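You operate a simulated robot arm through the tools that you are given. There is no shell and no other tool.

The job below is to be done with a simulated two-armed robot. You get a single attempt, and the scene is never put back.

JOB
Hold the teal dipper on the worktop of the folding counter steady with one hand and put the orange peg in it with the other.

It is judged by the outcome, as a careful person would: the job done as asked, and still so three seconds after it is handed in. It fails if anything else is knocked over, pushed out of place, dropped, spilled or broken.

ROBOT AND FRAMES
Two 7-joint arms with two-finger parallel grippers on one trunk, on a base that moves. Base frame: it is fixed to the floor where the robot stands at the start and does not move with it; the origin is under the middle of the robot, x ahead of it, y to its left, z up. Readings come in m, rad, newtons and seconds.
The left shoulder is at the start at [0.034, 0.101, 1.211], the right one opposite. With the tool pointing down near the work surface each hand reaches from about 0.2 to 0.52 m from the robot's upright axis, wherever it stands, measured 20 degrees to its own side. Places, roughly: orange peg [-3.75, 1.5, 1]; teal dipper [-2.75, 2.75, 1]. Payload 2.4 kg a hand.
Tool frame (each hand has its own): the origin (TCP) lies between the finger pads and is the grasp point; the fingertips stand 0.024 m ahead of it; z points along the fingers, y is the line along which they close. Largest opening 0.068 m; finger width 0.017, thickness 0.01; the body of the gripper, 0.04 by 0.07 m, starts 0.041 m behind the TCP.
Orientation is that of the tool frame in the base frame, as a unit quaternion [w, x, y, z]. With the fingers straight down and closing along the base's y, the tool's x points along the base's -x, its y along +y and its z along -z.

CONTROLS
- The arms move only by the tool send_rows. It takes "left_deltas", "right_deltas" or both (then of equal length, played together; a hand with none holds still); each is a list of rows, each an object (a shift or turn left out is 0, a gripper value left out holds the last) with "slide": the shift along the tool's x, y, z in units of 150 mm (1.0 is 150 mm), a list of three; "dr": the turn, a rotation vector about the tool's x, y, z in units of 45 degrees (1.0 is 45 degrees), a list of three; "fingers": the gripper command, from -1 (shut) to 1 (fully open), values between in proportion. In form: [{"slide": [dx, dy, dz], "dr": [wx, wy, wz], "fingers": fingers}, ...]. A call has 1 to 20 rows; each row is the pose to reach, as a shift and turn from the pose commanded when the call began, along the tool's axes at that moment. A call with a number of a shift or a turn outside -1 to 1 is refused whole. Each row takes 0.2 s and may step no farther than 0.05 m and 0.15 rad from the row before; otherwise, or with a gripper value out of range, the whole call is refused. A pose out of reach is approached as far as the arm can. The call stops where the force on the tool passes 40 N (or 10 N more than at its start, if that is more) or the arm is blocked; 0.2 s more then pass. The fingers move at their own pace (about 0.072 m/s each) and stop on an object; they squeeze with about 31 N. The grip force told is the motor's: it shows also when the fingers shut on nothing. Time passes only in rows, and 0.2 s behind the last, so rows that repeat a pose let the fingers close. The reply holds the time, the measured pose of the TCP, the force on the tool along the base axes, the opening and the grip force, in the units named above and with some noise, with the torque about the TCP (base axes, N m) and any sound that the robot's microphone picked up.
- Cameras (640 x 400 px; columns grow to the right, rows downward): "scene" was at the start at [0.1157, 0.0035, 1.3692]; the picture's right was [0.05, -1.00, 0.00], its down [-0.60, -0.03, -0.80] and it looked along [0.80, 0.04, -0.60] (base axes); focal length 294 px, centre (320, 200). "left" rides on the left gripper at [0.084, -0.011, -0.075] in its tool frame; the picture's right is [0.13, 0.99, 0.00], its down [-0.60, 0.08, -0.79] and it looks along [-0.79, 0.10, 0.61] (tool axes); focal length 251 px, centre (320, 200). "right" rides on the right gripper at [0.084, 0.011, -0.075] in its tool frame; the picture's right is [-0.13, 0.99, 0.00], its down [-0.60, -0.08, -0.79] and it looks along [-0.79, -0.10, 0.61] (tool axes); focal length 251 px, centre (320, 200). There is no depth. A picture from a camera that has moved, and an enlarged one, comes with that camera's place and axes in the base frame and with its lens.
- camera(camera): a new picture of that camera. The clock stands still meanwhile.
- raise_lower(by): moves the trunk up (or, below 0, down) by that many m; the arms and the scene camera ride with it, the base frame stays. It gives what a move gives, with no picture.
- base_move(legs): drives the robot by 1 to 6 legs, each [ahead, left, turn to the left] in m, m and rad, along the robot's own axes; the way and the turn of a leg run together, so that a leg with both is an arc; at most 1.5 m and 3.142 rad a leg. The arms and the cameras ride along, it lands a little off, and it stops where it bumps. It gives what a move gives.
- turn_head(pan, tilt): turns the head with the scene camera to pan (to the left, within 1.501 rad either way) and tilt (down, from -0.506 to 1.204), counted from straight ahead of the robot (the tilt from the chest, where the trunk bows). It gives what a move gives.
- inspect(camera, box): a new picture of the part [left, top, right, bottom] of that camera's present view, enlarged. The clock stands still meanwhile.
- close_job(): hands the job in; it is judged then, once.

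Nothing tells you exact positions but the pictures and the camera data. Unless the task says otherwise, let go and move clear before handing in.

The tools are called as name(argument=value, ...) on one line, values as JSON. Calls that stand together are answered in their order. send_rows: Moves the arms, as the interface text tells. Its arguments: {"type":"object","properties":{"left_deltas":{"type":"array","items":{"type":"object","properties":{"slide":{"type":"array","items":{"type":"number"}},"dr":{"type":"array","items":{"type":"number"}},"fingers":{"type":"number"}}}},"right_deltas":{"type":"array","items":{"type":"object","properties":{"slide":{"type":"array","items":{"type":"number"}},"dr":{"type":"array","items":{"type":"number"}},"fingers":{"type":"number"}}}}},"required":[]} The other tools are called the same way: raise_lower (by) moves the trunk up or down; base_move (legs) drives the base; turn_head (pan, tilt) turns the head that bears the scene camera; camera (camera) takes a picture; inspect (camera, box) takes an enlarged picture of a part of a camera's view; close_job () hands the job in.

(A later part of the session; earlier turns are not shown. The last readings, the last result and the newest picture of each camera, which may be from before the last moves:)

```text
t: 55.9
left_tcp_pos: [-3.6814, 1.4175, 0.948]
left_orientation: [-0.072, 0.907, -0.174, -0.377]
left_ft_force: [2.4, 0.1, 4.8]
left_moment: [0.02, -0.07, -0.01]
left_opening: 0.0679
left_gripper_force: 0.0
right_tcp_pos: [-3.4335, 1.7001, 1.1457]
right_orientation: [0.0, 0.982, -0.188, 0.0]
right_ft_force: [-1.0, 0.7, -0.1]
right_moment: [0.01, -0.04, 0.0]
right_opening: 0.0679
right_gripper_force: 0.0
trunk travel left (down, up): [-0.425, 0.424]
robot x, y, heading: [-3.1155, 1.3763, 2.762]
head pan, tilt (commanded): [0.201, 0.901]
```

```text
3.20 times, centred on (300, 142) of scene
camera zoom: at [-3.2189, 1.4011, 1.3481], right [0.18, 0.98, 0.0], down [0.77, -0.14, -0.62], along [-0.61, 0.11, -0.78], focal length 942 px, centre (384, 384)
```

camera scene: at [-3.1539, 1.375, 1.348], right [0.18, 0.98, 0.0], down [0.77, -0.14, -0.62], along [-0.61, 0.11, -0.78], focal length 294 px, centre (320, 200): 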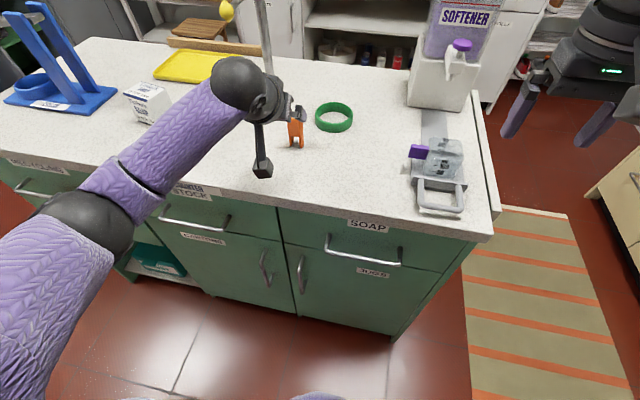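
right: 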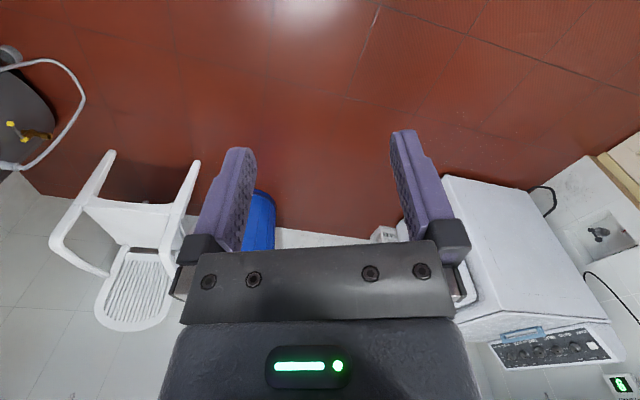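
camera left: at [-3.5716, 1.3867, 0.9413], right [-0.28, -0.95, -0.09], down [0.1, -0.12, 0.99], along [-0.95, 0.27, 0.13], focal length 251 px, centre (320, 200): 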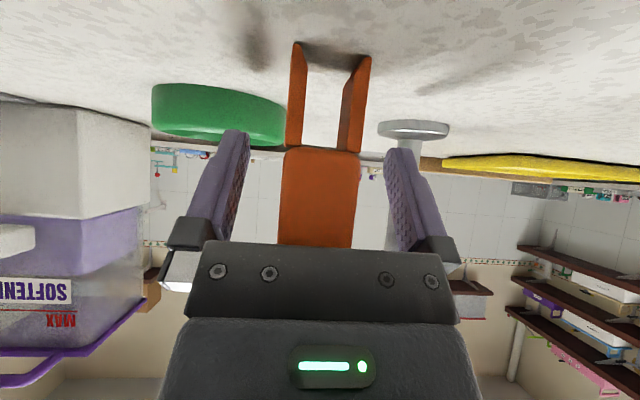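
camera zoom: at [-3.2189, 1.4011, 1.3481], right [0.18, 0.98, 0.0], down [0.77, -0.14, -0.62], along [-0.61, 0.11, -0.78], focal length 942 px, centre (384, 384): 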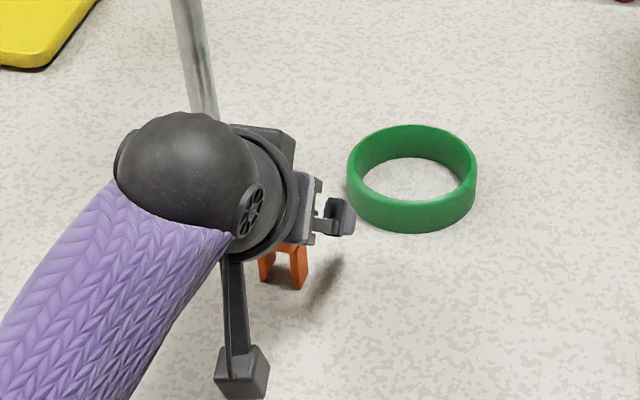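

There's a light touch of about 5 N on the palm, so the peg is as deep as it can go. I'll back off 8 mm and then close the fingers.

send_rows(left_deltas=[{"slide": [0, 0, -0.055], "fingers": 1}, {"slide": [0, 0, -0.055], "fingers": 1}, {"slide": [0, 0, -0.055], "fingers": -1}, {"slide": [0, 0, -0.055], "fingers": -1}, {"slide": [0, 0, -0.055], "fingers": -1}, {"slide": [0, 0, -0.055], "fingers": -1}, {"slide": [0, 0, -0.055], "fingers": -1}])

camera(camera="left")

```text
t: 57.5
left_tcp_pos: [-3.6751, 1.4153, 0.9536]
left_orientation: [-0.072, 0.907, -0.174, -0.376]
left_ft_force: [-0.2, -0.4, -0.2]
left_moment: [0.01, -0.01, 0.0]
left_opening: 0.0273
left_gripper_force: 31.2
right_tcp_pos: [-3.4347, 1.7004, 1.1461]
right_orientation: [0.0, 0.982, -0.188, 0.001]
right_ft_force: [0.3, 1.1, 0.1]
right_moment: [0.07, 0.01, 0.0]
right_opening: 0.0679
right_gripper_force: 0.0
trunk travel left (down, up): [-0.425, 0.424]
robot x, y, heading: [-3.1184, 1.3749, 2.762]
head pan, tilt (commanded): [0.201, 0.901]
```

```text
taken
camera left: at [-3.5664, 1.3843, 0.9473], right [-0.28, -0.95, -0.09], down [0.09, -0.12, 0.99], along [-0.95, 0.27, 0.12], focal length 251 px, centre (320, 200)
```

left: 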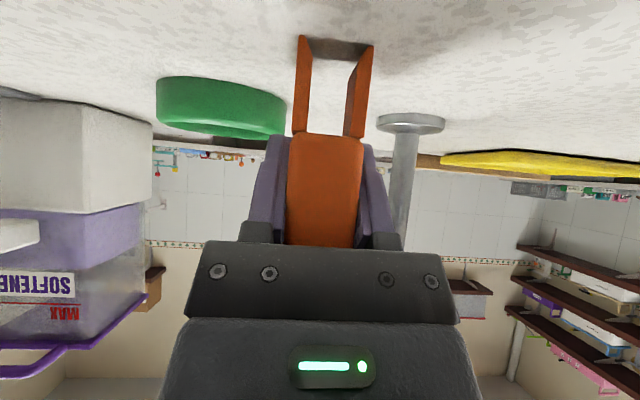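

The peg is gripped (opening 27 mm, 31 N). I'll lift it 3 cm, then pull back and up along the finger line, away from the funnel stand.

send_rows(left_deltas=[{"slide": [-0.05, 0, -0.05], "fingers": -1}, {"slide": [-0.141, 0, -0.141], "fingers": -1}, {"slide": [-0.141, 0, -0.3], "fingers": -1}, {"slide": [-0.141, 0, -0.5], "fingers": -1}, {"slide": [-0.141, 0, -0.7], "fingers": -1}, {"slide": [-0.141, 0, -0.9], "fingers": -1}, {"slide": [-0.141, 0, -1.0], "fingers": -1}, {"slide": [-0.141, 0, -1.0], "fingers": -1}])

camera(camera="left")

camera(camera="scene")

```text
t: 59.3
left_tcp_pos: [-3.5906, 1.3821, 1.0754]
left_orientation: [-0.072, 0.907, -0.173, -0.376]
left_ft_force: [-0.8, -1.2, -0.7]
left_moment: [-0.01, -0.06, -0.01]
left_opening: 0.0273
left_gripper_force: 31.0
right_tcp_pos: [-3.4348, 1.7013, 1.146]
right_orientation: [0.0, 0.982, -0.188, -0.001]
right_ft_force: [-0.4, 0.3, 0.4]
right_moment: [0.01, -0.04, 0.03]
right_opening: 0.068
right_gripper_force: 0.0
trunk travel left (down, up): [-0.425, 0.424]
robot x, y, heading: [-3.1201, 1.3784, 2.762]
head pan, tilt (commanded): [0.201, 0.901]
```

```text
taken
camera left: at [-3.4817, 1.3502, 1.0691], right [-0.28, -0.95, -0.09], down [0.09, -0.12, 0.99], along [-0.95, 0.27, 0.12], focal length 251 px, centre (320, 200)
```

left: 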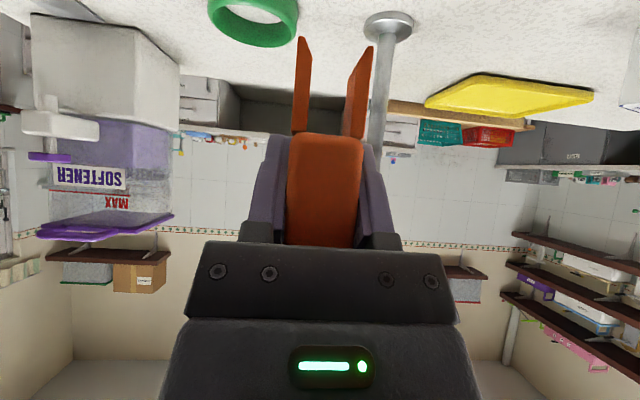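

```text
taken
camera scene: at [-3.2195, 1.4011, 1.348], right [0.18, 0.98, 0.0], down [0.77, -0.14, -0.62], along [-0.61, 0.11, -0.78], focal length 294 px, centre (320, 200)
```

scene: 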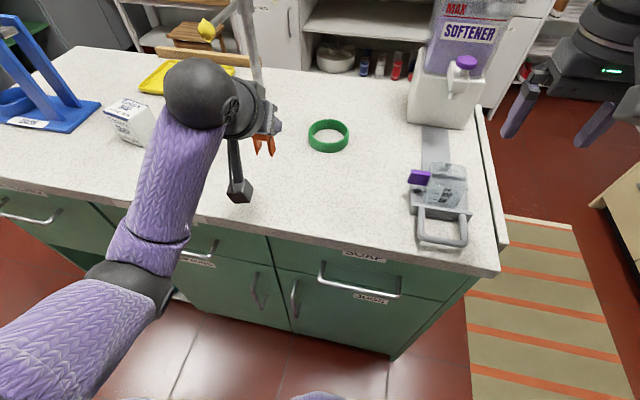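

The peg is held and clear. Next I'll back away from the green counter, shift right, and turn right to face the cream folding counter.

base_move(legs=[[-0.35, 0.0, 0.0], [0.0, -0.3, 0.0], [0.0, 0.0, -1.565]])

turn_head(pan=0.0, tilt=0.5)

camera(camera="scene")

```text
t: 67.1
left_tcp_pos: [-2.6675, 1.9965, 1.0756]
left_orientation: [0.32, -0.506, 0.773, 0.209]
left_ft_force: [1.2, -0.1, 0.2]
left_moment: [-0.02, 0.0, 0.01]
left_opening: 0.027
left_gripper_force: 31.0
right_tcp_pos: [-2.3546, 1.8327, 1.1463]
right_orientation: [-0.001, -0.548, 0.836, 0.0]
right_ft_force: [0.3, -0.5, -0.5]
right_moment: [0.02, 0.01, 0.01]
right_opening: 0.0683
right_gripper_force: 0.1
trunk travel left (down, up): [-0.425, 0.424]
robot x, y, heading: [-2.6867, 1.5286, 1.157]
head pan, tilt (commanded): [0.201, 0.901]
```

```text
t: 67.9
left_tcp_pos: [-2.6689, 1.998, 1.0755]
left_orientation: [0.321, -0.506, 0.773, 0.21]
left_ft_force: [-0.1, 0.1, -0.9]
left_moment: [-0.01, 0.0, -0.01]
left_opening: 0.0277
left_gripper_force: 31.1
right_tcp_pos: [-2.3547, 1.8321, 1.1458]
right_orientation: [0.0, -0.548, 0.837, 0.0]
right_ft_force: [0.3, 0.6, 0.3]
right_moment: [-0.02, 0.01, 0.01]
right_opening: 0.0679
right_gripper_force: 0.0
trunk travel left (down, up): [-0.425, 0.424]
robot x, y, heading: [-2.6855, 1.5321, 1.161]
head pan, tilt (commanded): [0.0, 0.499]
```

```text
taken
camera scene: at [-2.6389, 1.6354, 1.3818], right [0.92, -0.4, 0.0], down [-0.19, -0.44, -0.88], along [0.35, 0.8, -0.48], focal length 294 px, centre (320, 200)
```

scene: 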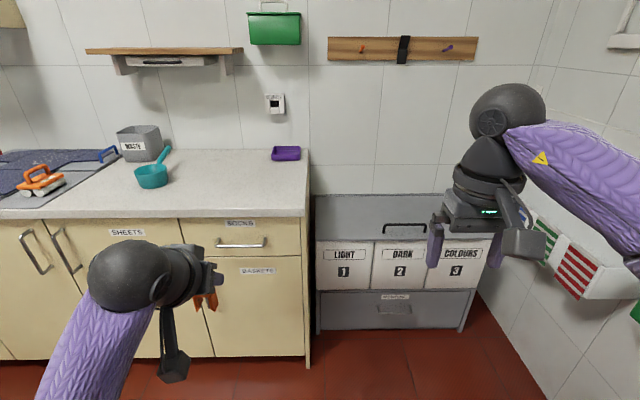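

The dipper is ahead to my left, with its handle rising to the back right. I'll zoom in on it.

inspect(camera="scene", box=[72, 110, 232, 210])

```text
4.00 times, centred on (152, 160) of scene
camera zoom: at [-2.6389, 1.6354, 1.3818], right [0.92, -0.4, 0.0], down [-0.19, -0.44, -0.88], along [0.35, 0.8, -0.48], focal length 1177 px, centre (992, 360)
```

zoom: 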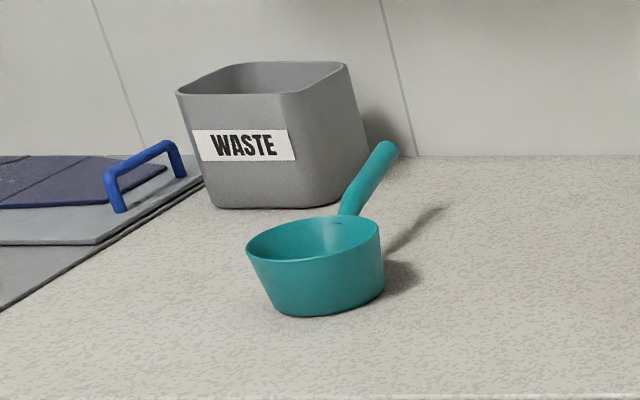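

The dipper has a bowl about 0.12 m across and a handle that points away from me toward the wall, rising slightly. I'll look down to see how far my own base sticks out, which decides how close I can stand to the counter.

turn_head(pan=0.0, tilt=1.2)

camera(camera="scene")

```text
t: 69.0
left_tcp_pos: [-2.6684, 1.9976, 1.0752]
left_orientation: [0.32, -0.506, 0.773, 0.21]
left_ft_force: [-0.7, -0.5, 0.6]
left_moment: [-0.01, 0.01, 0.01]
left_opening: 0.0274
left_gripper_force: 31.2
right_tcp_pos: [-2.3531, 1.8318, 1.1463]
right_orientation: [0.0, -0.547, 0.837, -0.001]
right_ft_force: [0.1, -0.6, -0.6]
right_moment: [0.01, 0.0, 0.0]
right_opening: 0.0678
right_gripper_force: 0.0
trunk travel left (down, up): [-0.425, 0.424]
robot x, y, heading: [-2.6884, 1.5294, 1.155]
head pan, tilt (commanded): [0.0, 1.201]
```

```text
taken
camera scene: at [-2.6528, 1.6033, 1.3283], right [0.92, -0.4, 0.0], down [-0.37, -0.85, -0.36], along [0.15, 0.33, -0.93], focal length 294 px, centre (320, 200)
```

scene: 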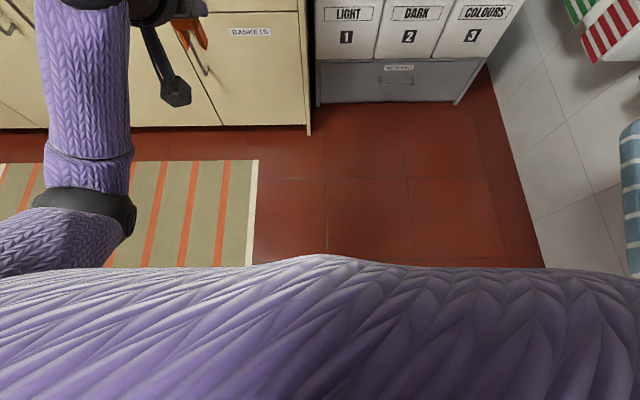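

My chest hides the base, so I'll keep a cautious 0.3 m or so from the counter. I'll move ahead first, clear of the green counter's corner, then slide left until the dipper is straight ahead.

base_move(legs=[[0.32, 0.0, 0.042], [0.0, 0.56, 0.0]])

turn_head(pan=0.0, tilt=0.6)

camera(camera="scene")

```text
t: 74.0
left_tcp_pos: [-3.0815, 2.5003, 1.0756]
left_orientation: [0.317, -0.52, 0.763, 0.215]
left_ft_force: [-0.5, 0.7, 0.2]
left_moment: [0.0, -0.01, 0.01]
left_opening: 0.0271
left_gripper_force: 30.8
right_tcp_pos: [-2.7616, 2.347, 1.1456]
right_orientation: [-0.001, -0.563, 0.826, 0.001]
right_ft_force: [0.1, -0.3, -0.2]
right_moment: [0.02, -0.01, 0.01]
right_opening: 0.0679
right_gripper_force: 0.1
trunk travel left (down, up): [-0.425, 0.424]
robot x, y, heading: [-3.0845, 2.0286, 1.195]
head pan, tilt (commanded): [0.0, 1.201]
```

```text
t: 75.0
left_tcp_pos: [-3.0815, 2.4993, 1.0752]
left_orientation: [0.316, -0.52, 0.763, 0.216]
left_ft_force: [1.1, 0.1, -0.5]
left_moment: [-0.01, -0.01, 0.0]
left_opening: 0.0273
left_gripper_force: 30.8
right_tcp_pos: [-2.7613, 2.3462, 1.1461]
right_orientation: [0.0, -0.563, 0.826, 0.001]
right_ft_force: [0.4, -0.4, -0.2]
right_moment: [-0.03, 0.03, 0.02]
right_opening: 0.0679
right_gripper_force: 0.1
trunk travel left (down, up): [-0.425, 0.424]
robot x, y, heading: [-3.0811, 2.0288, 1.198]
head pan, tilt (commanded): [0.0, 0.6]
```

```text
taken
camera scene: at [-3.0391, 2.1367, 1.3727], right [0.93, -0.36, 0.0], down [-0.21, -0.53, -0.82], along [0.3, 0.77, -0.57], focal length 294 px, centre (320, 200)
```

scene: 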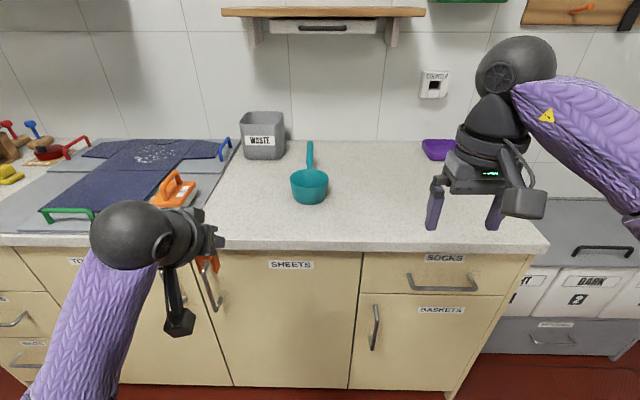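

The dipper is now almost straight ahead with its handle pointing directly away from me. I'll zoom in to locate it exactly.

inspect(camera="scene", box=[240, 125, 400, 225])

inspect(camera="scene", box=[280, 140, 344, 215])

```text
4.00 times, centred on (320, 175) of scene
camera zoom: at [-3.0391, 2.1367, 1.3727], right [0.93, -0.36, 0.0], down [-0.21, -0.53, -0.82], along [0.3, 0.77, -0.57], focal length 1177 px, centre (320, 300)
```

zoom: 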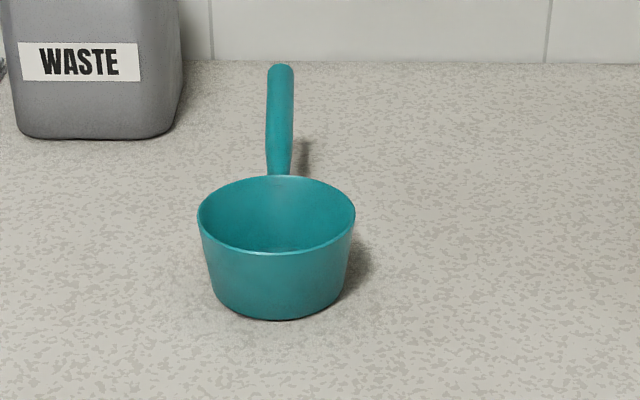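

```text
5.33 times, centred on (312, 178) of scene
camera zoom: at [-3.0391, 2.1367, 1.3727], right [0.93, -0.36, 0.0], down [-0.21, -0.53, -0.82], along [0.3, 0.77, -0.57], focal length 1569 px, centre (363, 320)
```

zoom: 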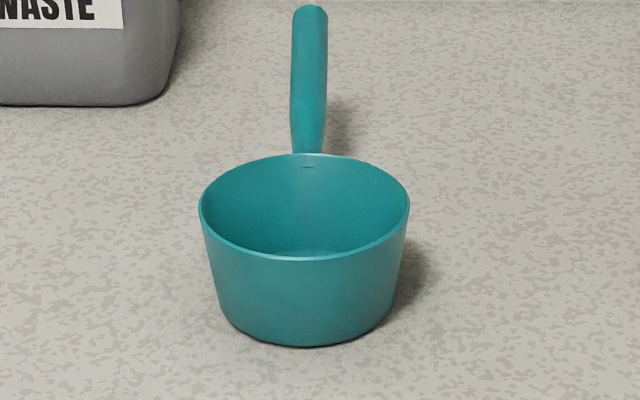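

From this view the bowl rim is about 0.105 m across and lies nearly dead ahead. To pin down its height and distance, I'll look with both wrist cameras too.

camera(camera="right")

camera(camera="left")

```text
taken
camera right: at [-2.8023, 2.2723, 1.2216], right [-0.88, 0.48, 0.0], down [0.29, 0.53, 0.79], along [0.38, 0.69, -0.61], focal length 251 px, centre (320, 200)
```

right: 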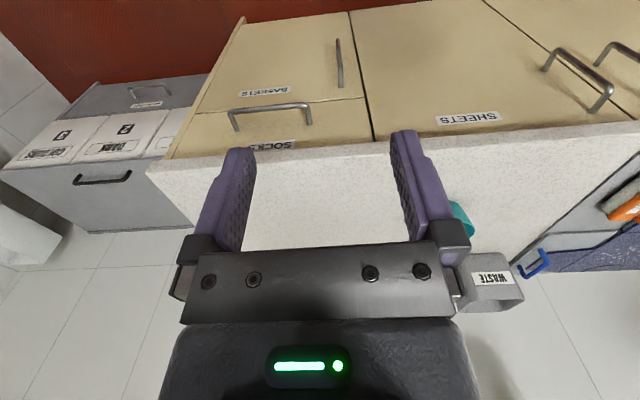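

```text
taken
camera left: at [-3.1126, 2.3914, 1.069], right [-0.96, 0.28, -0.09], down [-0.12, -0.1, 0.99], along [0.26, 0.96, 0.12], focal length 251 px, centre (320, 200)
```

left: 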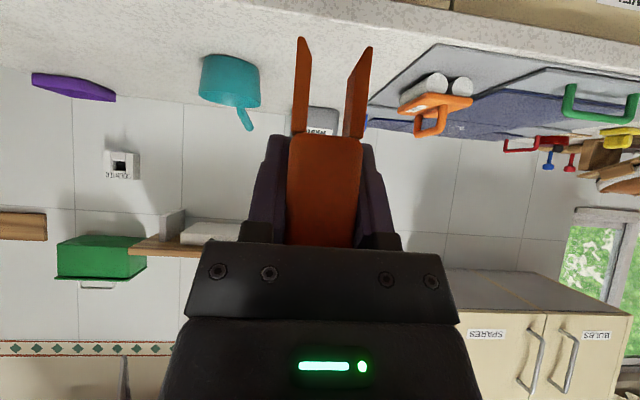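

The left wrist camera sees the dipper nearly side-on (upside down). I'll enlarge it to measure its height and distance.

inspect(camera="left", box=[180, 30, 292, 140])

```text
3.64 times, centred on (236, 85) of left
camera zoom: at [-3.1126, 2.3914, 1.069], right [-0.96, 0.28, -0.09], down [-0.12, -0.1, 0.99], along [0.26, 0.96, 0.12], focal length 914 px, centre (626, 618)
```

zoom: 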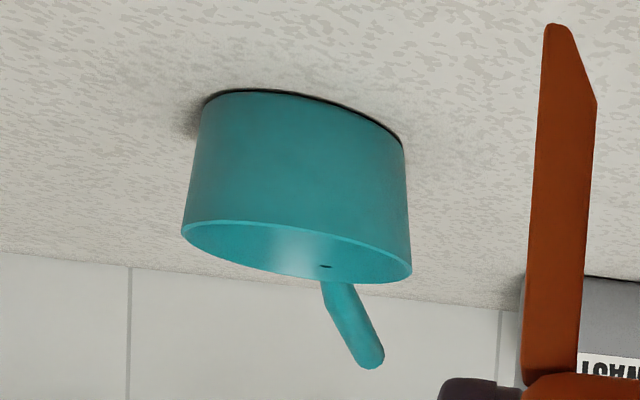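

Triangulated: the bowl's rim is centred ~0.82 m ahead of me and 0.03 m left at z≈0.965, radius ~0.053; the counter top is ~0.905 and its front edge ~0.62 m ahead. The handle is too far back to reach well, so I'll steady the dipper by pinching its rim on the right side; first I'll drive 0.32 m closer.

base_move(legs=[[0.31, 0.03, 0.0]])

turn_head(pan=0.0, tilt=0.95)

camera(camera="scene")

inspect(camera="scene", box=[240, 80, 400, 180])

```text
t: 77.0
left_tcp_pos: [-2.9997, 2.7932, 1.0749]
left_orientation: [0.315, -0.521, 0.763, 0.215]
left_ft_force: [-0.2, 0.2, 0.1]
left_moment: [0.0, 0.0, 0.03]
left_opening: 0.0273
left_gripper_force: 31.2
right_tcp_pos: [-2.6794, 2.6413, 1.1459]
right_orientation: [0.0, -0.564, 0.826, 0.001]
right_ft_force: [-0.1, -0.1, -0.1]
right_moment: [-0.02, 0.01, 0.02]
right_opening: 0.0683
right_gripper_force: 0.0
trunk travel left (down, up): [-0.425, 0.424]
robot x, y, heading: [-2.9972, 2.323, 1.2]
head pan, tilt (commanded): [0.0, 0.6]
```

```text
t: 77.9
left_tcp_pos: [-2.9993, 2.792, 1.0756]
left_orientation: [0.316, -0.521, 0.763, 0.216]
left_ft_force: [0.8, 1.0, -0.3]
left_moment: [-0.02, 0.02, 0.03]
left_opening: 0.0274
left_gripper_force: 31.4
right_tcp_pos: [-2.6792, 2.6404, 1.1462]
right_orientation: [-0.001, -0.565, 0.825, 0.001]
right_ft_force: [-0.7, -0.3, -0.5]
right_moment: [-0.02, -0.04, 0.02]
right_opening: 0.0681
right_gripper_force: 0.2
trunk travel left (down, up): [-0.425, 0.424]
robot x, y, heading: [-2.9993, 2.3255, 1.202]
head pan, tilt (commanded): [0.0, 0.949]
```

```text
taken
camera scene: at [-2.9622, 2.4154, 1.3445], right [0.93, -0.36, 0.0], down [-0.3, -0.76, -0.58], along [0.21, 0.54, -0.81], focal length 294 px, centre (320, 200)
```

scene: 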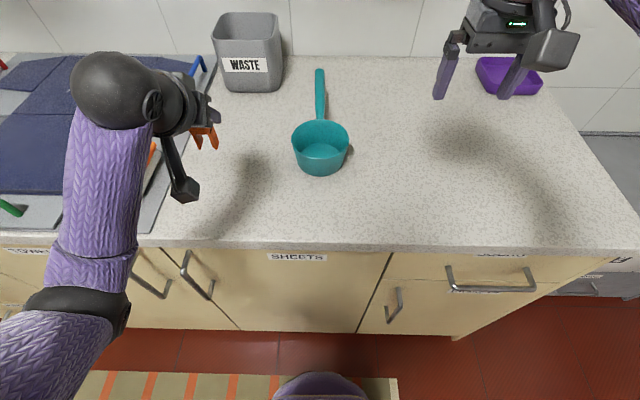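

```text
4.00 times, centred on (320, 130) of scene
camera zoom: at [-2.9622, 2.4154, 1.3445], right [0.93, -0.36, 0.0], down [-0.3, -0.76, -0.58], along [0.21, 0.54, -0.81], focal length 1177 px, centre (320, 480)
```

zoom: 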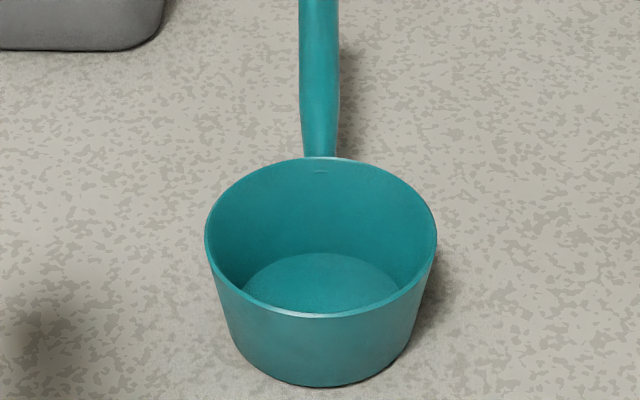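

The bowl is centred 0.51 m ahead of me, rim z≈0.965, with the base clear of the counter. I'll now turn the right hand: yaw it 20° left, tilt it 30° forward and lean it 9° to match the slanted bowl wall on the right side.

send_rows(right_deltas=[{"dr": [0, 0, -0.148], "fingers": 1}, {"dr": [0, 0, -0.296], "fingers": 1}, {"dr": [0, 0, -0.444], "fingers": 1}, {"dr": [0, 0, -0.444], "fingers": 1}])

send_rows(right_deltas=[{"dr": [0, -0.167, 0], "fingers": 1}, {"dr": [0, -0.333, 0], "fingers": 1}, {"dr": [0, -0.5, 0], "fingers": 1}, {"dr": [0, -0.667, 0], "fingers": 1}, {"dr": [0, -0.667, 0], "fingers": 1}])

send_rows(right_deltas=[{"dr": [-0.1, 0, 0], "fingers": 1}, {"dr": [-0.2, 0, 0], "fingers": 1}, {"dr": [-0.2, 0, 0], "fingers": 1}])

camera(camera="scene")

```text
t: 78.9
left_tcp_pos: [-2.9997, 2.793, 1.0744]
left_orientation: [0.316, -0.521, 0.763, 0.216]
left_ft_force: [-0.7, 0.9, -0.1]
left_moment: [-0.01, -0.01, 0.0]
left_opening: 0.0274
left_gripper_force: 31.1
right_tcp_pos: [-2.68, 2.6404, 1.1458]
right_orientation: [0.0, -0.7, 0.714, 0.0]
right_ft_force: [-0.2, -0.2, -0.1]
right_moment: [-0.01, -0.03, 0.05]
right_opening: 0.0679
right_gripper_force: 0.0
trunk travel left (down, up): [-0.425, 0.424]
robot x, y, heading: [-3.0007, 2.3191, 1.196]
head pan, tilt (commanded): [0.0, 0.949]
```

```text
t: 80.1
left_tcp_pos: [-2.9998, 2.7928, 1.0756]
left_orientation: [0.316, -0.521, 0.763, 0.216]
left_ft_force: [-0.4, 0.5, 0.0]
left_moment: [-0.01, 0.02, -0.03]
left_opening: 0.0275
left_gripper_force: 30.9
right_tcp_pos: [-2.6803, 2.641, 1.1461]
right_orientation: [0.187, -0.675, 0.691, 0.181]
right_ft_force: [-0.6, -0.4, -0.4]
right_moment: [0.03, -0.04, -0.01]
right_opening: 0.0677
right_gripper_force: 0.0
trunk travel left (down, up): [-0.425, 0.424]
robot x, y, heading: [-2.9993, 2.3212, 1.197]
head pan, tilt (commanded): [0.0, 0.949]
```

```text
t: 80.9
left_tcp_pos: [-2.9992, 2.7933, 1.0749]
left_orientation: [0.316, -0.521, 0.763, 0.216]
left_ft_force: [0.2, 0.2, 0.0]
left_moment: [-0.01, -0.03, -0.01]
left_opening: 0.0272
left_gripper_force: 30.8
right_tcp_pos: [-2.6794, 2.6407, 1.1459]
right_orientation: [-0.131, 0.688, -0.675, -0.235]
right_ft_force: [-0.7, -0.2, 1.1]
right_moment: [0.0, -0.01, 0.03]
right_opening: 0.068
right_gripper_force: 0.0
trunk travel left (down, up): [-0.425, 0.424]
robot x, y, heading: [-3.0008, 2.3216, 1.201]
head pan, tilt (commanded): [0.0, 0.949]
```

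```text
taken
camera scene: at [-2.9622, 2.4153, 1.3444], right [0.93, -0.36, 0.0], down [-0.3, -0.76, -0.58], along [0.21, 0.54, -0.81], focal length 294 px, centre (320, 200)
```

scene: 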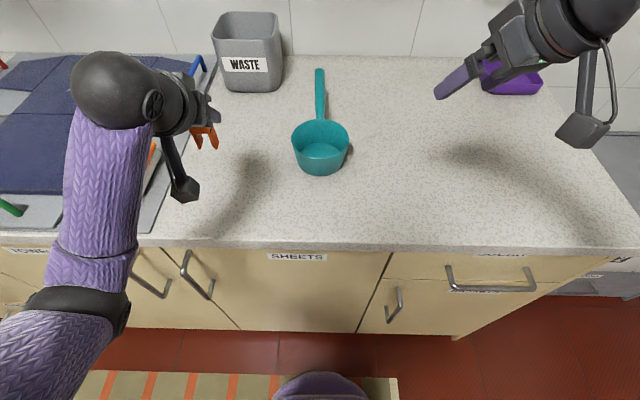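

The right hand is angled in from the right. I'll move it to a point about 0.11 m short of the right side of the bowl's rim, and check.

send_rows(right_deltas=[{"slide": [-0.053, 0.061, 0.194], "fingers": 1}, {"slide": [-0.106, 0.123, 0.388], "fingers": 1}, {"slide": [-0.159, 0.184, 0.582], "fingers": 1}, {"slide": [-0.212, 0.246, 0.776], "fingers": 1}, {"slide": [-0.265, 0.307, 0.97], "fingers": 1}, {"slide": [-0.265, 0.307, 0.97], "fingers": 1}])

camera(camera="scene")

inspect(camera="scene", box=[240, 70, 432, 190])

camera(camera="right")

```text
t: 82.3
left_tcp_pos: [-3.0005, 2.792, 1.0761]
left_orientation: [0.315, -0.522, 0.763, 0.216]
left_ft_force: [-0.2, -0.2, 0.3]
left_moment: [-0.03, -0.02, 0.01]
left_opening: 0.0275
left_gripper_force: 31.4
right_tcp_pos: [-2.7439, 2.7447, 1.0489]
right_orientation: [-0.132, 0.687, -0.675, -0.234]
right_ft_force: [-0.5, -0.8, -0.1]
right_moment: [0.0, 0.01, 0.01]
right_opening: 0.068
right_gripper_force: 0.1
trunk travel left (down, up): [-0.425, 0.424]
robot x, y, heading: [-2.9978, 2.3194, 1.2]
head pan, tilt (commanded): [0.0, 0.949]
```

```text
taken
camera scene: at [-2.9622, 2.4154, 1.3444], right [0.93, -0.36, 0.0], down [-0.3, -0.76, -0.58], along [0.21, 0.54, -0.81], focal length 294 px, centre (320, 200)
```

scene: 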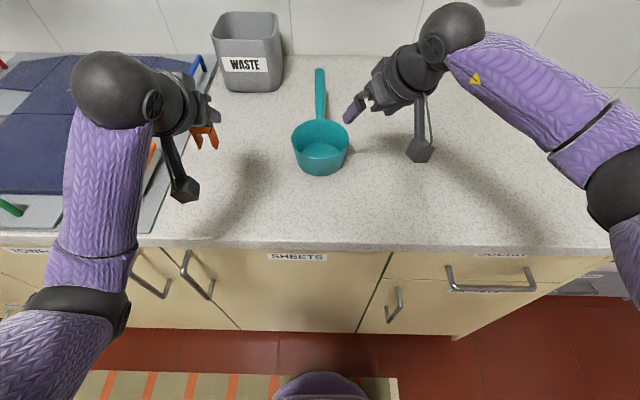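

```text
3.33 times, centred on (336, 130) of scene
camera zoom: at [-2.9622, 2.4154, 1.3444], right [0.93, -0.36, 0.0], down [-0.3, -0.76, -0.58], along [0.21, 0.54, -0.81], focal length 981 px, centre (267, 433)
```

zoom: 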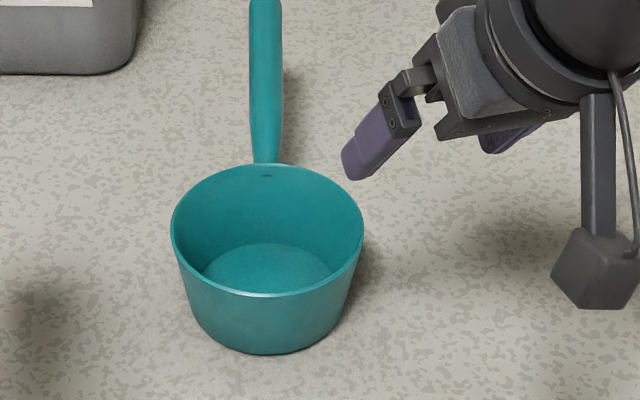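

```text
taken
camera right: at [-2.7457, 2.6339, 1.0724], right [-0.98, 0.06, 0.2], down [0.2, 0.13, 0.97], along [0.03, 0.99, -0.14], focal length 251 px, centre (320, 200)
```

right: 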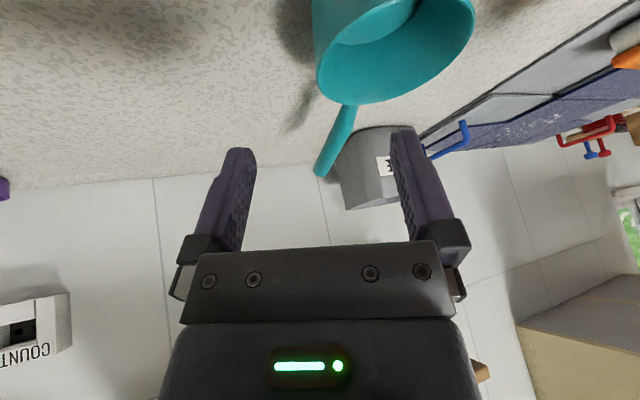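

The bowl's right wall lies midway between the open fingers. I'll advance most of the way and check before the final bit.

send_rows(right_deltas=[{"slide": [0, 0, 0.2], "fingers": 1}, {"slide": [0, 0, 0.4], "fingers": 1}, {"slide": [0, 0, 0.55], "fingers": 1}, {"slide": [0, 0, 0.55], "fingers": 1}])

inspect(camera="scene", box=[240, 70, 432, 190])

camera(camera="right")

```text
t: 83.3
left_tcp_pos: [-2.9989, 2.7929, 1.0746]
left_orientation: [0.316, -0.522, 0.762, 0.216]
left_ft_force: [0.5, -0.6, -0.3]
left_moment: [-0.03, 0.0, -0.03]
left_opening: 0.0273
left_gripper_force: 31.3
right_tcp_pos: [-2.7565, 2.7847, 0.9786]
right_orientation: [-0.131, 0.688, -0.674, -0.234]
right_ft_force: [-0.1, 0.2, -0.1]
right_moment: [0.02, 0.01, 0.02]
right_opening: 0.0681
right_gripper_force: 0.0
trunk travel left (down, up): [-0.425, 0.424]
robot x, y, heading: [-2.9977, 2.3236, 1.195]
head pan, tilt (commanded): [0.0, 0.949]
```

```text
3.33 times, centred on (336, 130) of scene
camera zoom: at [-2.9623, 2.4154, 1.3444], right [0.93, -0.36, 0.0], down [-0.3, -0.76, -0.58], along [0.21, 0.54, -0.81], focal length 981 px, centre (267, 433)
```

zoom: 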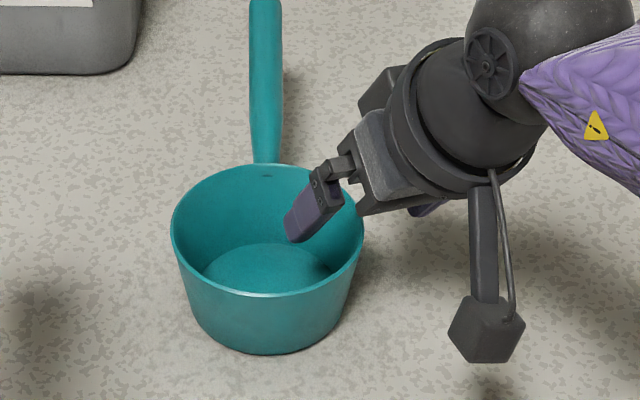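

```text
taken
camera right: at [-2.7585, 2.6734, 1.0016], right [-0.98, 0.06, 0.2], down [0.2, 0.13, 0.97], along [0.03, 0.99, -0.14], focal length 251 px, centre (320, 200)
```

right: 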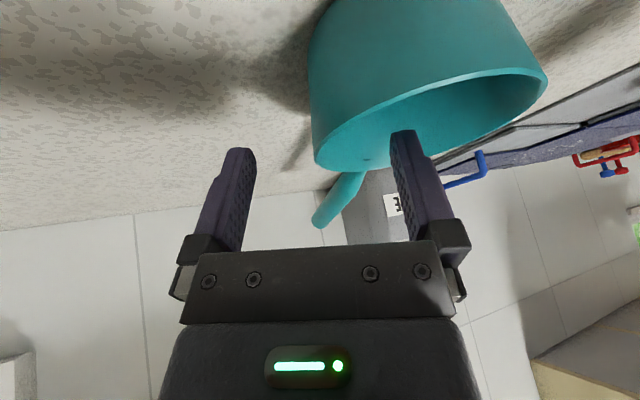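

The inner finger is inside the bowl and the wall is centred between the fingers. I'll advance the last 3 cm and begin closing partway.

send_rows(right_deltas=[{"slide": [0, 0, 0.1], "fingers": 1}, {"slide": [0, 0, 0.2], "fingers": 1}, {"slide": [0, 0, 0.2], "fingers": 1}, {"slide": [0, 0, 0.2], "fingers": -0.3}, {"slide": [0, 0, 0.2], "fingers": -0.3}, {"slide": [0, 0, 0.2], "fingers": -0.3}])

inspect(camera="scene", box=[240, 70, 432, 190])

camera(camera="right")

```text
t: 84.7
left_tcp_pos: [-2.9996, 2.7932, 1.074]
left_orientation: [0.315, -0.522, 0.763, 0.217]
left_ft_force: [0.2, -0.3, 0.0]
left_moment: [-0.01, -0.01, -0.01]
left_opening: 0.0274
left_gripper_force: 31.1
right_tcp_pos: [-2.7593, 2.7974, 0.9596]
right_orientation: [-0.132, 0.688, -0.674, -0.235]
right_ft_force: [-0.1, 0.1, 0.6]
right_moment: [0.03, 0.01, 0.01]
right_opening: 0.024
right_gripper_force: 0.1
right hand out of reach, approached as far as the arm can: row 2, 3, 4, 5, 6
trunk travel left (down, up): [-0.425, 0.424]
robot x, y, heading: [-2.9968, 2.3245, 1.199]
head pan, tilt (commanded): [0.0, 0.949]
```

```text
3.33 times, centred on (336, 130) of scene
camera zoom: at [-2.9623, 2.4154, 1.3444], right [0.93, -0.36, 0.0], down [-0.3, -0.76, -0.58], along [0.21, 0.54, -0.81], focal length 981 px, centre (267, 433)
```

zoom: 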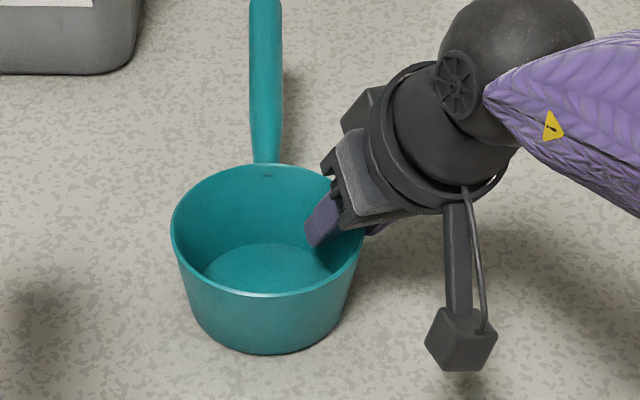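

```text
taken
camera right: at [-2.7619, 2.6856, 0.9831], right [-0.98, 0.06, 0.2], down [0.2, 0.13, 0.97], along [0.03, 0.99, -0.14], focal length 251 px, centre (320, 200)
```

right: 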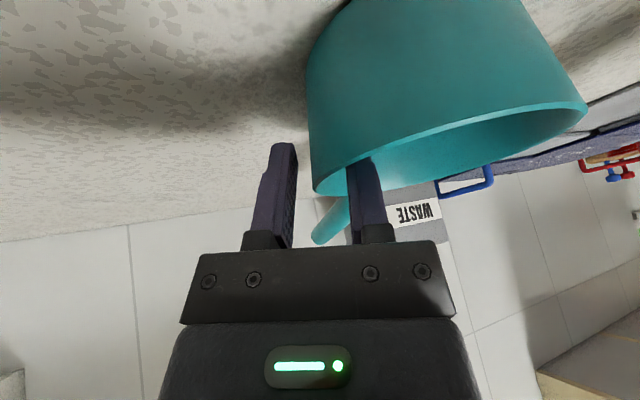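

The hand is within a few millimetres of target and the wall sits between the pads. I'll close the right fingers on the rim.

send_rows(right_deltas=[{"slide": [0, 0, 0], "fingers": -0.6}, {"slide": [0, 0, 0], "fingers": -1}, {"slide": [0, 0, 0], "fingers": -1}, {"slide": [0, 0, 0], "fingers": -1}])

inspect(camera="scene", box=[240, 70, 432, 190])

camera(camera="right")

camera(camera="left")

```text
t: 85.7
left_tcp_pos: [-2.9999, 2.7935, 1.0752]
left_orientation: [0.317, -0.521, 0.763, 0.215]
left_ft_force: [-0.6, 0.0, 0.0]
left_moment: [0.0, 0.0, -0.04]
left_opening: 0.0275
left_gripper_force: 31.0
right_tcp_pos: [-2.7597, 2.797, 0.96]
right_orientation: [-0.132, 0.687, -0.675, -0.235]
right_ft_force: [-0.5, 2.1, 3.3]
right_moment: [-0.18, 0.28, -0.1]
right_opening: 0.0068
right_gripper_force: 29.0
trunk travel left (down, up): [-0.425, 0.424]
robot x, y, heading: [-2.9972, 2.3218, 1.203]
head pan, tilt (commanded): [0.0, 0.949]
```

```text
3.33 times, centred on (336, 130) of scene
camera zoom: at [-2.9625, 2.4153, 1.3444], right [0.93, -0.36, 0.0], down [-0.3, -0.76, -0.58], along [0.21, 0.54, -0.81], focal length 981 px, centre (267, 433)
```

zoom: 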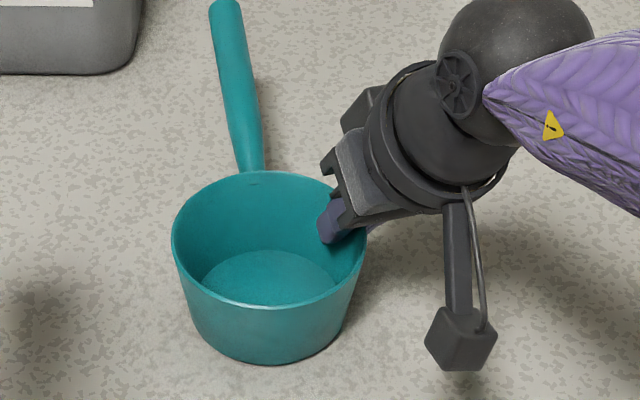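

```text
taken
camera right: at [-2.7622, 2.6856, 0.9834], right [-0.98, 0.06, 0.2], down [0.2, 0.13, 0.97], along [0.03, 0.99, -0.14], focal length 251 px, centre (320, 200)
```

right: 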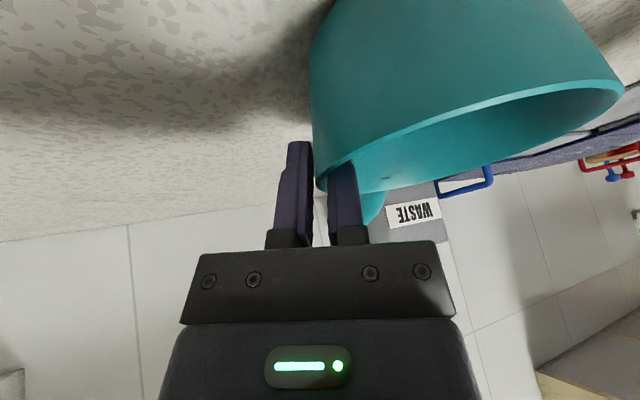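

```text
taken
camera left: at [-3.0306, 2.6844, 1.069], right [-0.96, 0.28, -0.09], down [-0.12, -0.1, 0.99], along [0.26, 0.96, 0.12], focal length 251 px, centre (320, 200)
```

left: 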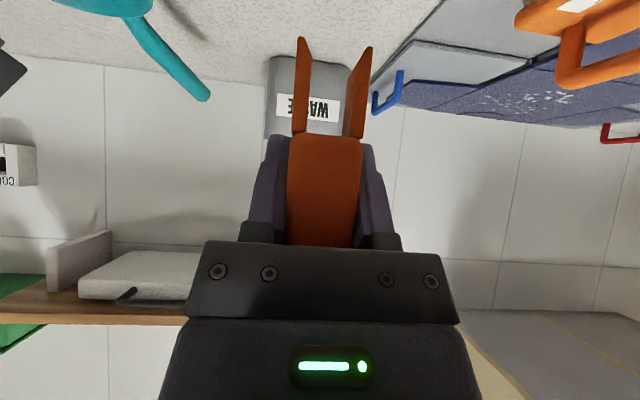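

The right hand now holds the dipper by its rim (29 N, opening 7 mm); it turned slightly as the pads seated, and the bowl is centred near (-2.814, 2.795). Next I'll yaw the left hand 30° to the right about the vertical so it comes in from the left, clear of the right hand.

send_rows(left_deltas=[{"dr": [0.118, 0, 0.118], "fingers": -1}, {"dr": [0.236, 0, 0.236], "fingers": -1}, {"dr": [0.354, 0, 0.354], "fingers": -1}, {"dr": [0.471, 0, 0.471], "fingers": -1}, {"dr": [0.471, 0, 0.471], "fingers": -1}])

camera(camera="scene")

camera(camera="left")

```text
t: 86.9
left_tcp_pos: [-2.9986, 2.7936, 1.0759]
left_orientation: [0.361, -0.306, 0.872, 0.127]
left_ft_force: [-0.5, 0.7, -0.3]
left_moment: [0.02, 0.0, -0.02]
left_opening: 0.0272
left_gripper_force: 31.2
right_tcp_pos: [-2.7598, 2.7957, 0.9594]
right_orientation: [-0.132, 0.687, -0.675, -0.234]
right_ft_force: [-0.9, 2.2, 5.4]
right_moment: [-0.2, 0.23, -0.07]
right_opening: 0.0066
right_gripper_force: 29.1
trunk travel left (down, up): [-0.425, 0.424]
robot x, y, heading: [-3.0033, 2.3201, 1.197]
head pan, tilt (commanded): [0.0, 0.949]
```

```text
taken
camera scene: at [-2.9625, 2.4152, 1.3444], right [0.93, -0.36, 0.0], down [-0.3, -0.76, -0.58], along [0.21, 0.54, -0.81], focal length 294 px, centre (320, 200)
```

scene: 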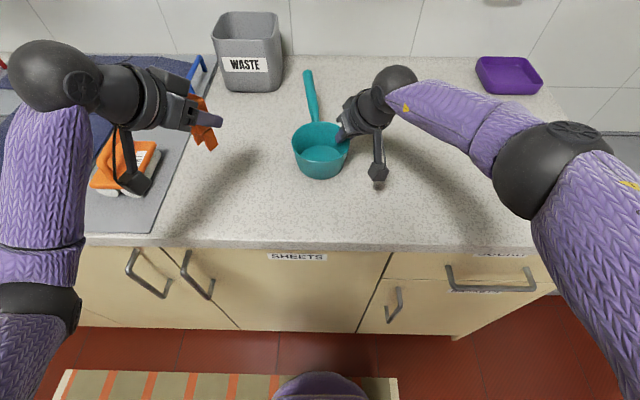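

```text
taken
camera left: at [-3.0805, 2.7149, 1.0694], right [-0.69, 0.72, -0.09], down [-0.15, -0.02, 0.99], along [0.71, 0.7, 0.13], focal length 251 px, centre (320, 200)
```

left: 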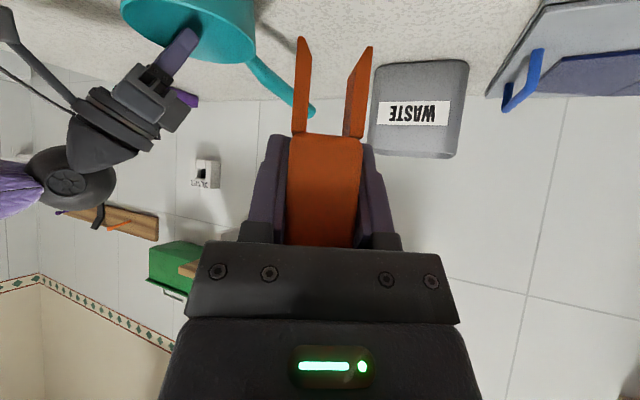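

The left hand is oriented as planned. I'll move the peg across to just above the bowl's centre, keeping it over the rim height, then check alignment.

send_rows(left_deltas=[{"slide": [-0.099, -0.147, 0.157], "fingers": -1}, {"slide": [-0.198, -0.293, 0.314], "fingers": -1}, {"slide": [-0.298, -0.44, 0.472], "fingers": -1}, {"slide": [-0.397, -0.586, 0.629], "fingers": -1}, {"slide": [-0.496, -0.733, 0.786], "fingers": -1}, {"slide": [-0.496, -0.733, 0.786], "fingers": -1}])

camera(camera="scene")

inspect(camera="scene", box=[224, 60, 416, 180])

camera(camera="left")

camera(camera="right")

```text
t: 88.3
left_tcp_pos: [-2.8221, 2.7922, 1.0446]
left_orientation: [0.362, -0.306, 0.871, 0.127]
left_ft_force: [-0.1, -0.1, -0.1]
left_moment: [-0.02, -0.01, 0.0]
left_opening: 0.0274
left_gripper_force: 31.2
right_tcp_pos: [-2.7604, 2.7964, 0.9594]
right_orientation: [-0.132, 0.687, -0.675, -0.235]
right_ft_force: [-1.5, 0.4, 4.5]
right_moment: [-0.24, 0.21, -0.03]
right_opening: 0.0068
right_gripper_force: 29.4
trunk travel left (down, up): [-0.425, 0.424]
robot x, y, heading: [-2.9995, 2.3226, 1.196]
head pan, tilt (commanded): [0.0, 0.949]
```

```text
taken
camera scene: at [-2.9623, 2.4151, 1.3444], right [0.93, -0.36, 0.0], down [-0.3, -0.76, -0.58], along [0.21, 0.54, -0.81], focal length 294 px, centre (320, 200)
```

scene: 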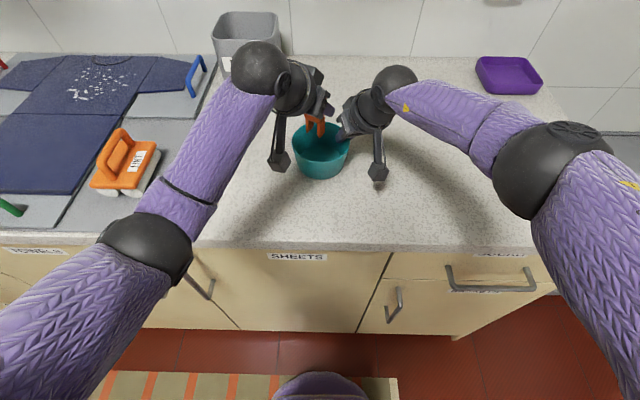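

```text
3.33 times, centred on (320, 120) of scene
camera zoom: at [-2.9623, 2.4151, 1.3444], right [0.93, -0.36, 0.0], down [-0.3, -0.76, -0.58], along [0.21, 0.54, -0.81], focal length 981 px, centre (320, 467)
```

zoom: 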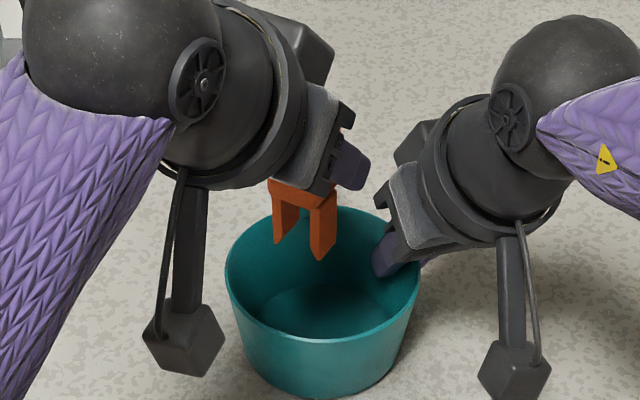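

```text
taken
camera left: at [-2.9032, 2.7134, 1.0384], right [-0.69, 0.72, -0.09], down [-0.15, -0.02, 0.99], along [0.71, 0.7, 0.13], focal length 251 px, centre (320, 200)
```

left: 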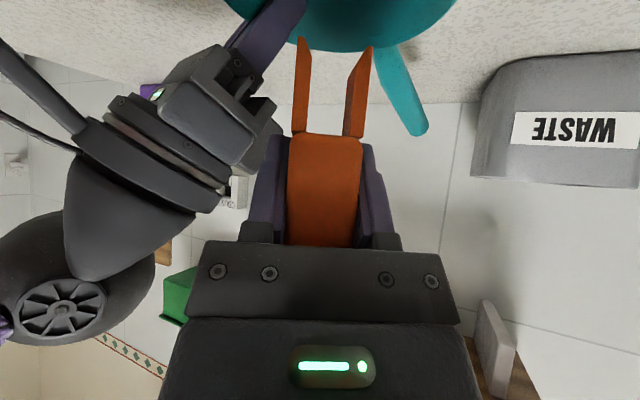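

```text
taken
camera right: at [-2.7619, 2.6854, 0.9832], right [-0.98, 0.06, 0.2], down [0.2, 0.13, 0.97], along [0.03, 0.99, -0.14], focal length 251 px, centre (320, 200)
```

right: 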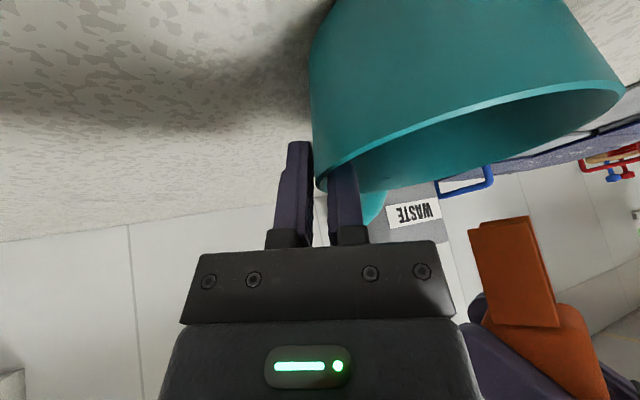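

The peg is over the bowl, near its centre, with about 2 cm between the two hands. I'll lower it 5 cm straight down and check again.

send_rows(left_deltas=[{"slide": [0.08, 0, 0.08], "fingers": -1}, {"slide": [0.16, 0, 0.16], "fingers": -1}, {"slide": [0.236, 0, 0.236], "fingers": -1}, {"slide": [0.236, 0, 0.236], "fingers": -1}])

inspect(camera="scene", box=[224, 70, 416, 190])

camera(camera="left")

camera(camera="right")

```text
t: 89.3
left_tcp_pos: [-2.8249, 2.7937, 0.9945]
left_orientation: [0.361, -0.306, 0.872, 0.127]
left_ft_force: [0.2, -0.8, -0.3]
left_moment: [-0.01, 0.01, 0.01]
left_opening: 0.0272
left_gripper_force: 30.8
right_tcp_pos: [-2.7605, 2.7964, 0.9584]
right_orientation: [-0.132, 0.687, -0.675, -0.234]
right_ft_force: [-0.5, -0.6, 4.2]
right_moment: [-0.23, 0.26, -0.03]
right_opening: 0.0067
right_gripper_force: 29.3
trunk travel left (down, up): [-0.425, 0.424]
robot x, y, heading: [-2.999, 2.321, 1.201]
head pan, tilt (commanded): [0.0, 0.949]
```

```text
3.33 times, centred on (320, 130) of scene
camera zoom: at [-2.9624, 2.4151, 1.3444], right [0.93, -0.36, 0.0], down [-0.3, -0.76, -0.58], along [0.21, 0.54, -0.81], focal length 981 px, centre (320, 433)
```

zoom: 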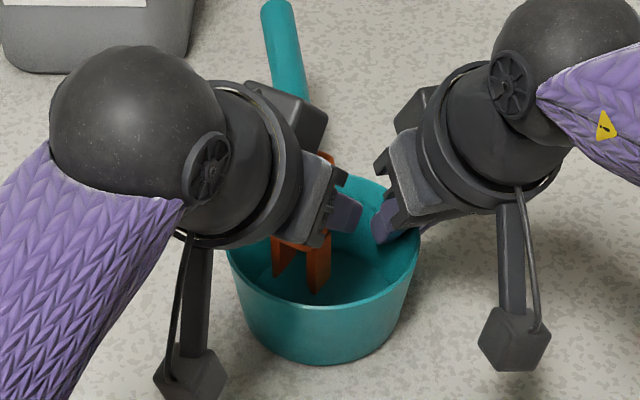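

```text
taken
camera left: at [-2.9057, 2.714, 0.9886], right [-0.69, 0.72, -0.09], down [-0.15, -0.02, 0.99], along [0.71, 0.7, 0.13], focal length 251 px, centre (320, 200)
```

left: 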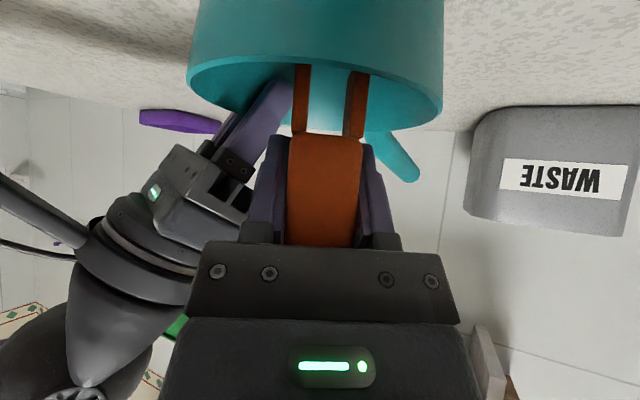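

```text
taken
camera right: at [-2.762, 2.6854, 0.9832], right [-0.98, 0.06, 0.2], down [0.2, 0.13, 0.97], along [0.03, 0.99, -0.14], focal length 251 px, centre (320, 200)
```

right: 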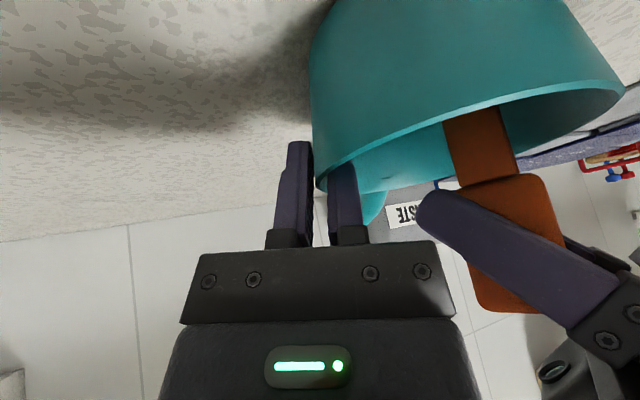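

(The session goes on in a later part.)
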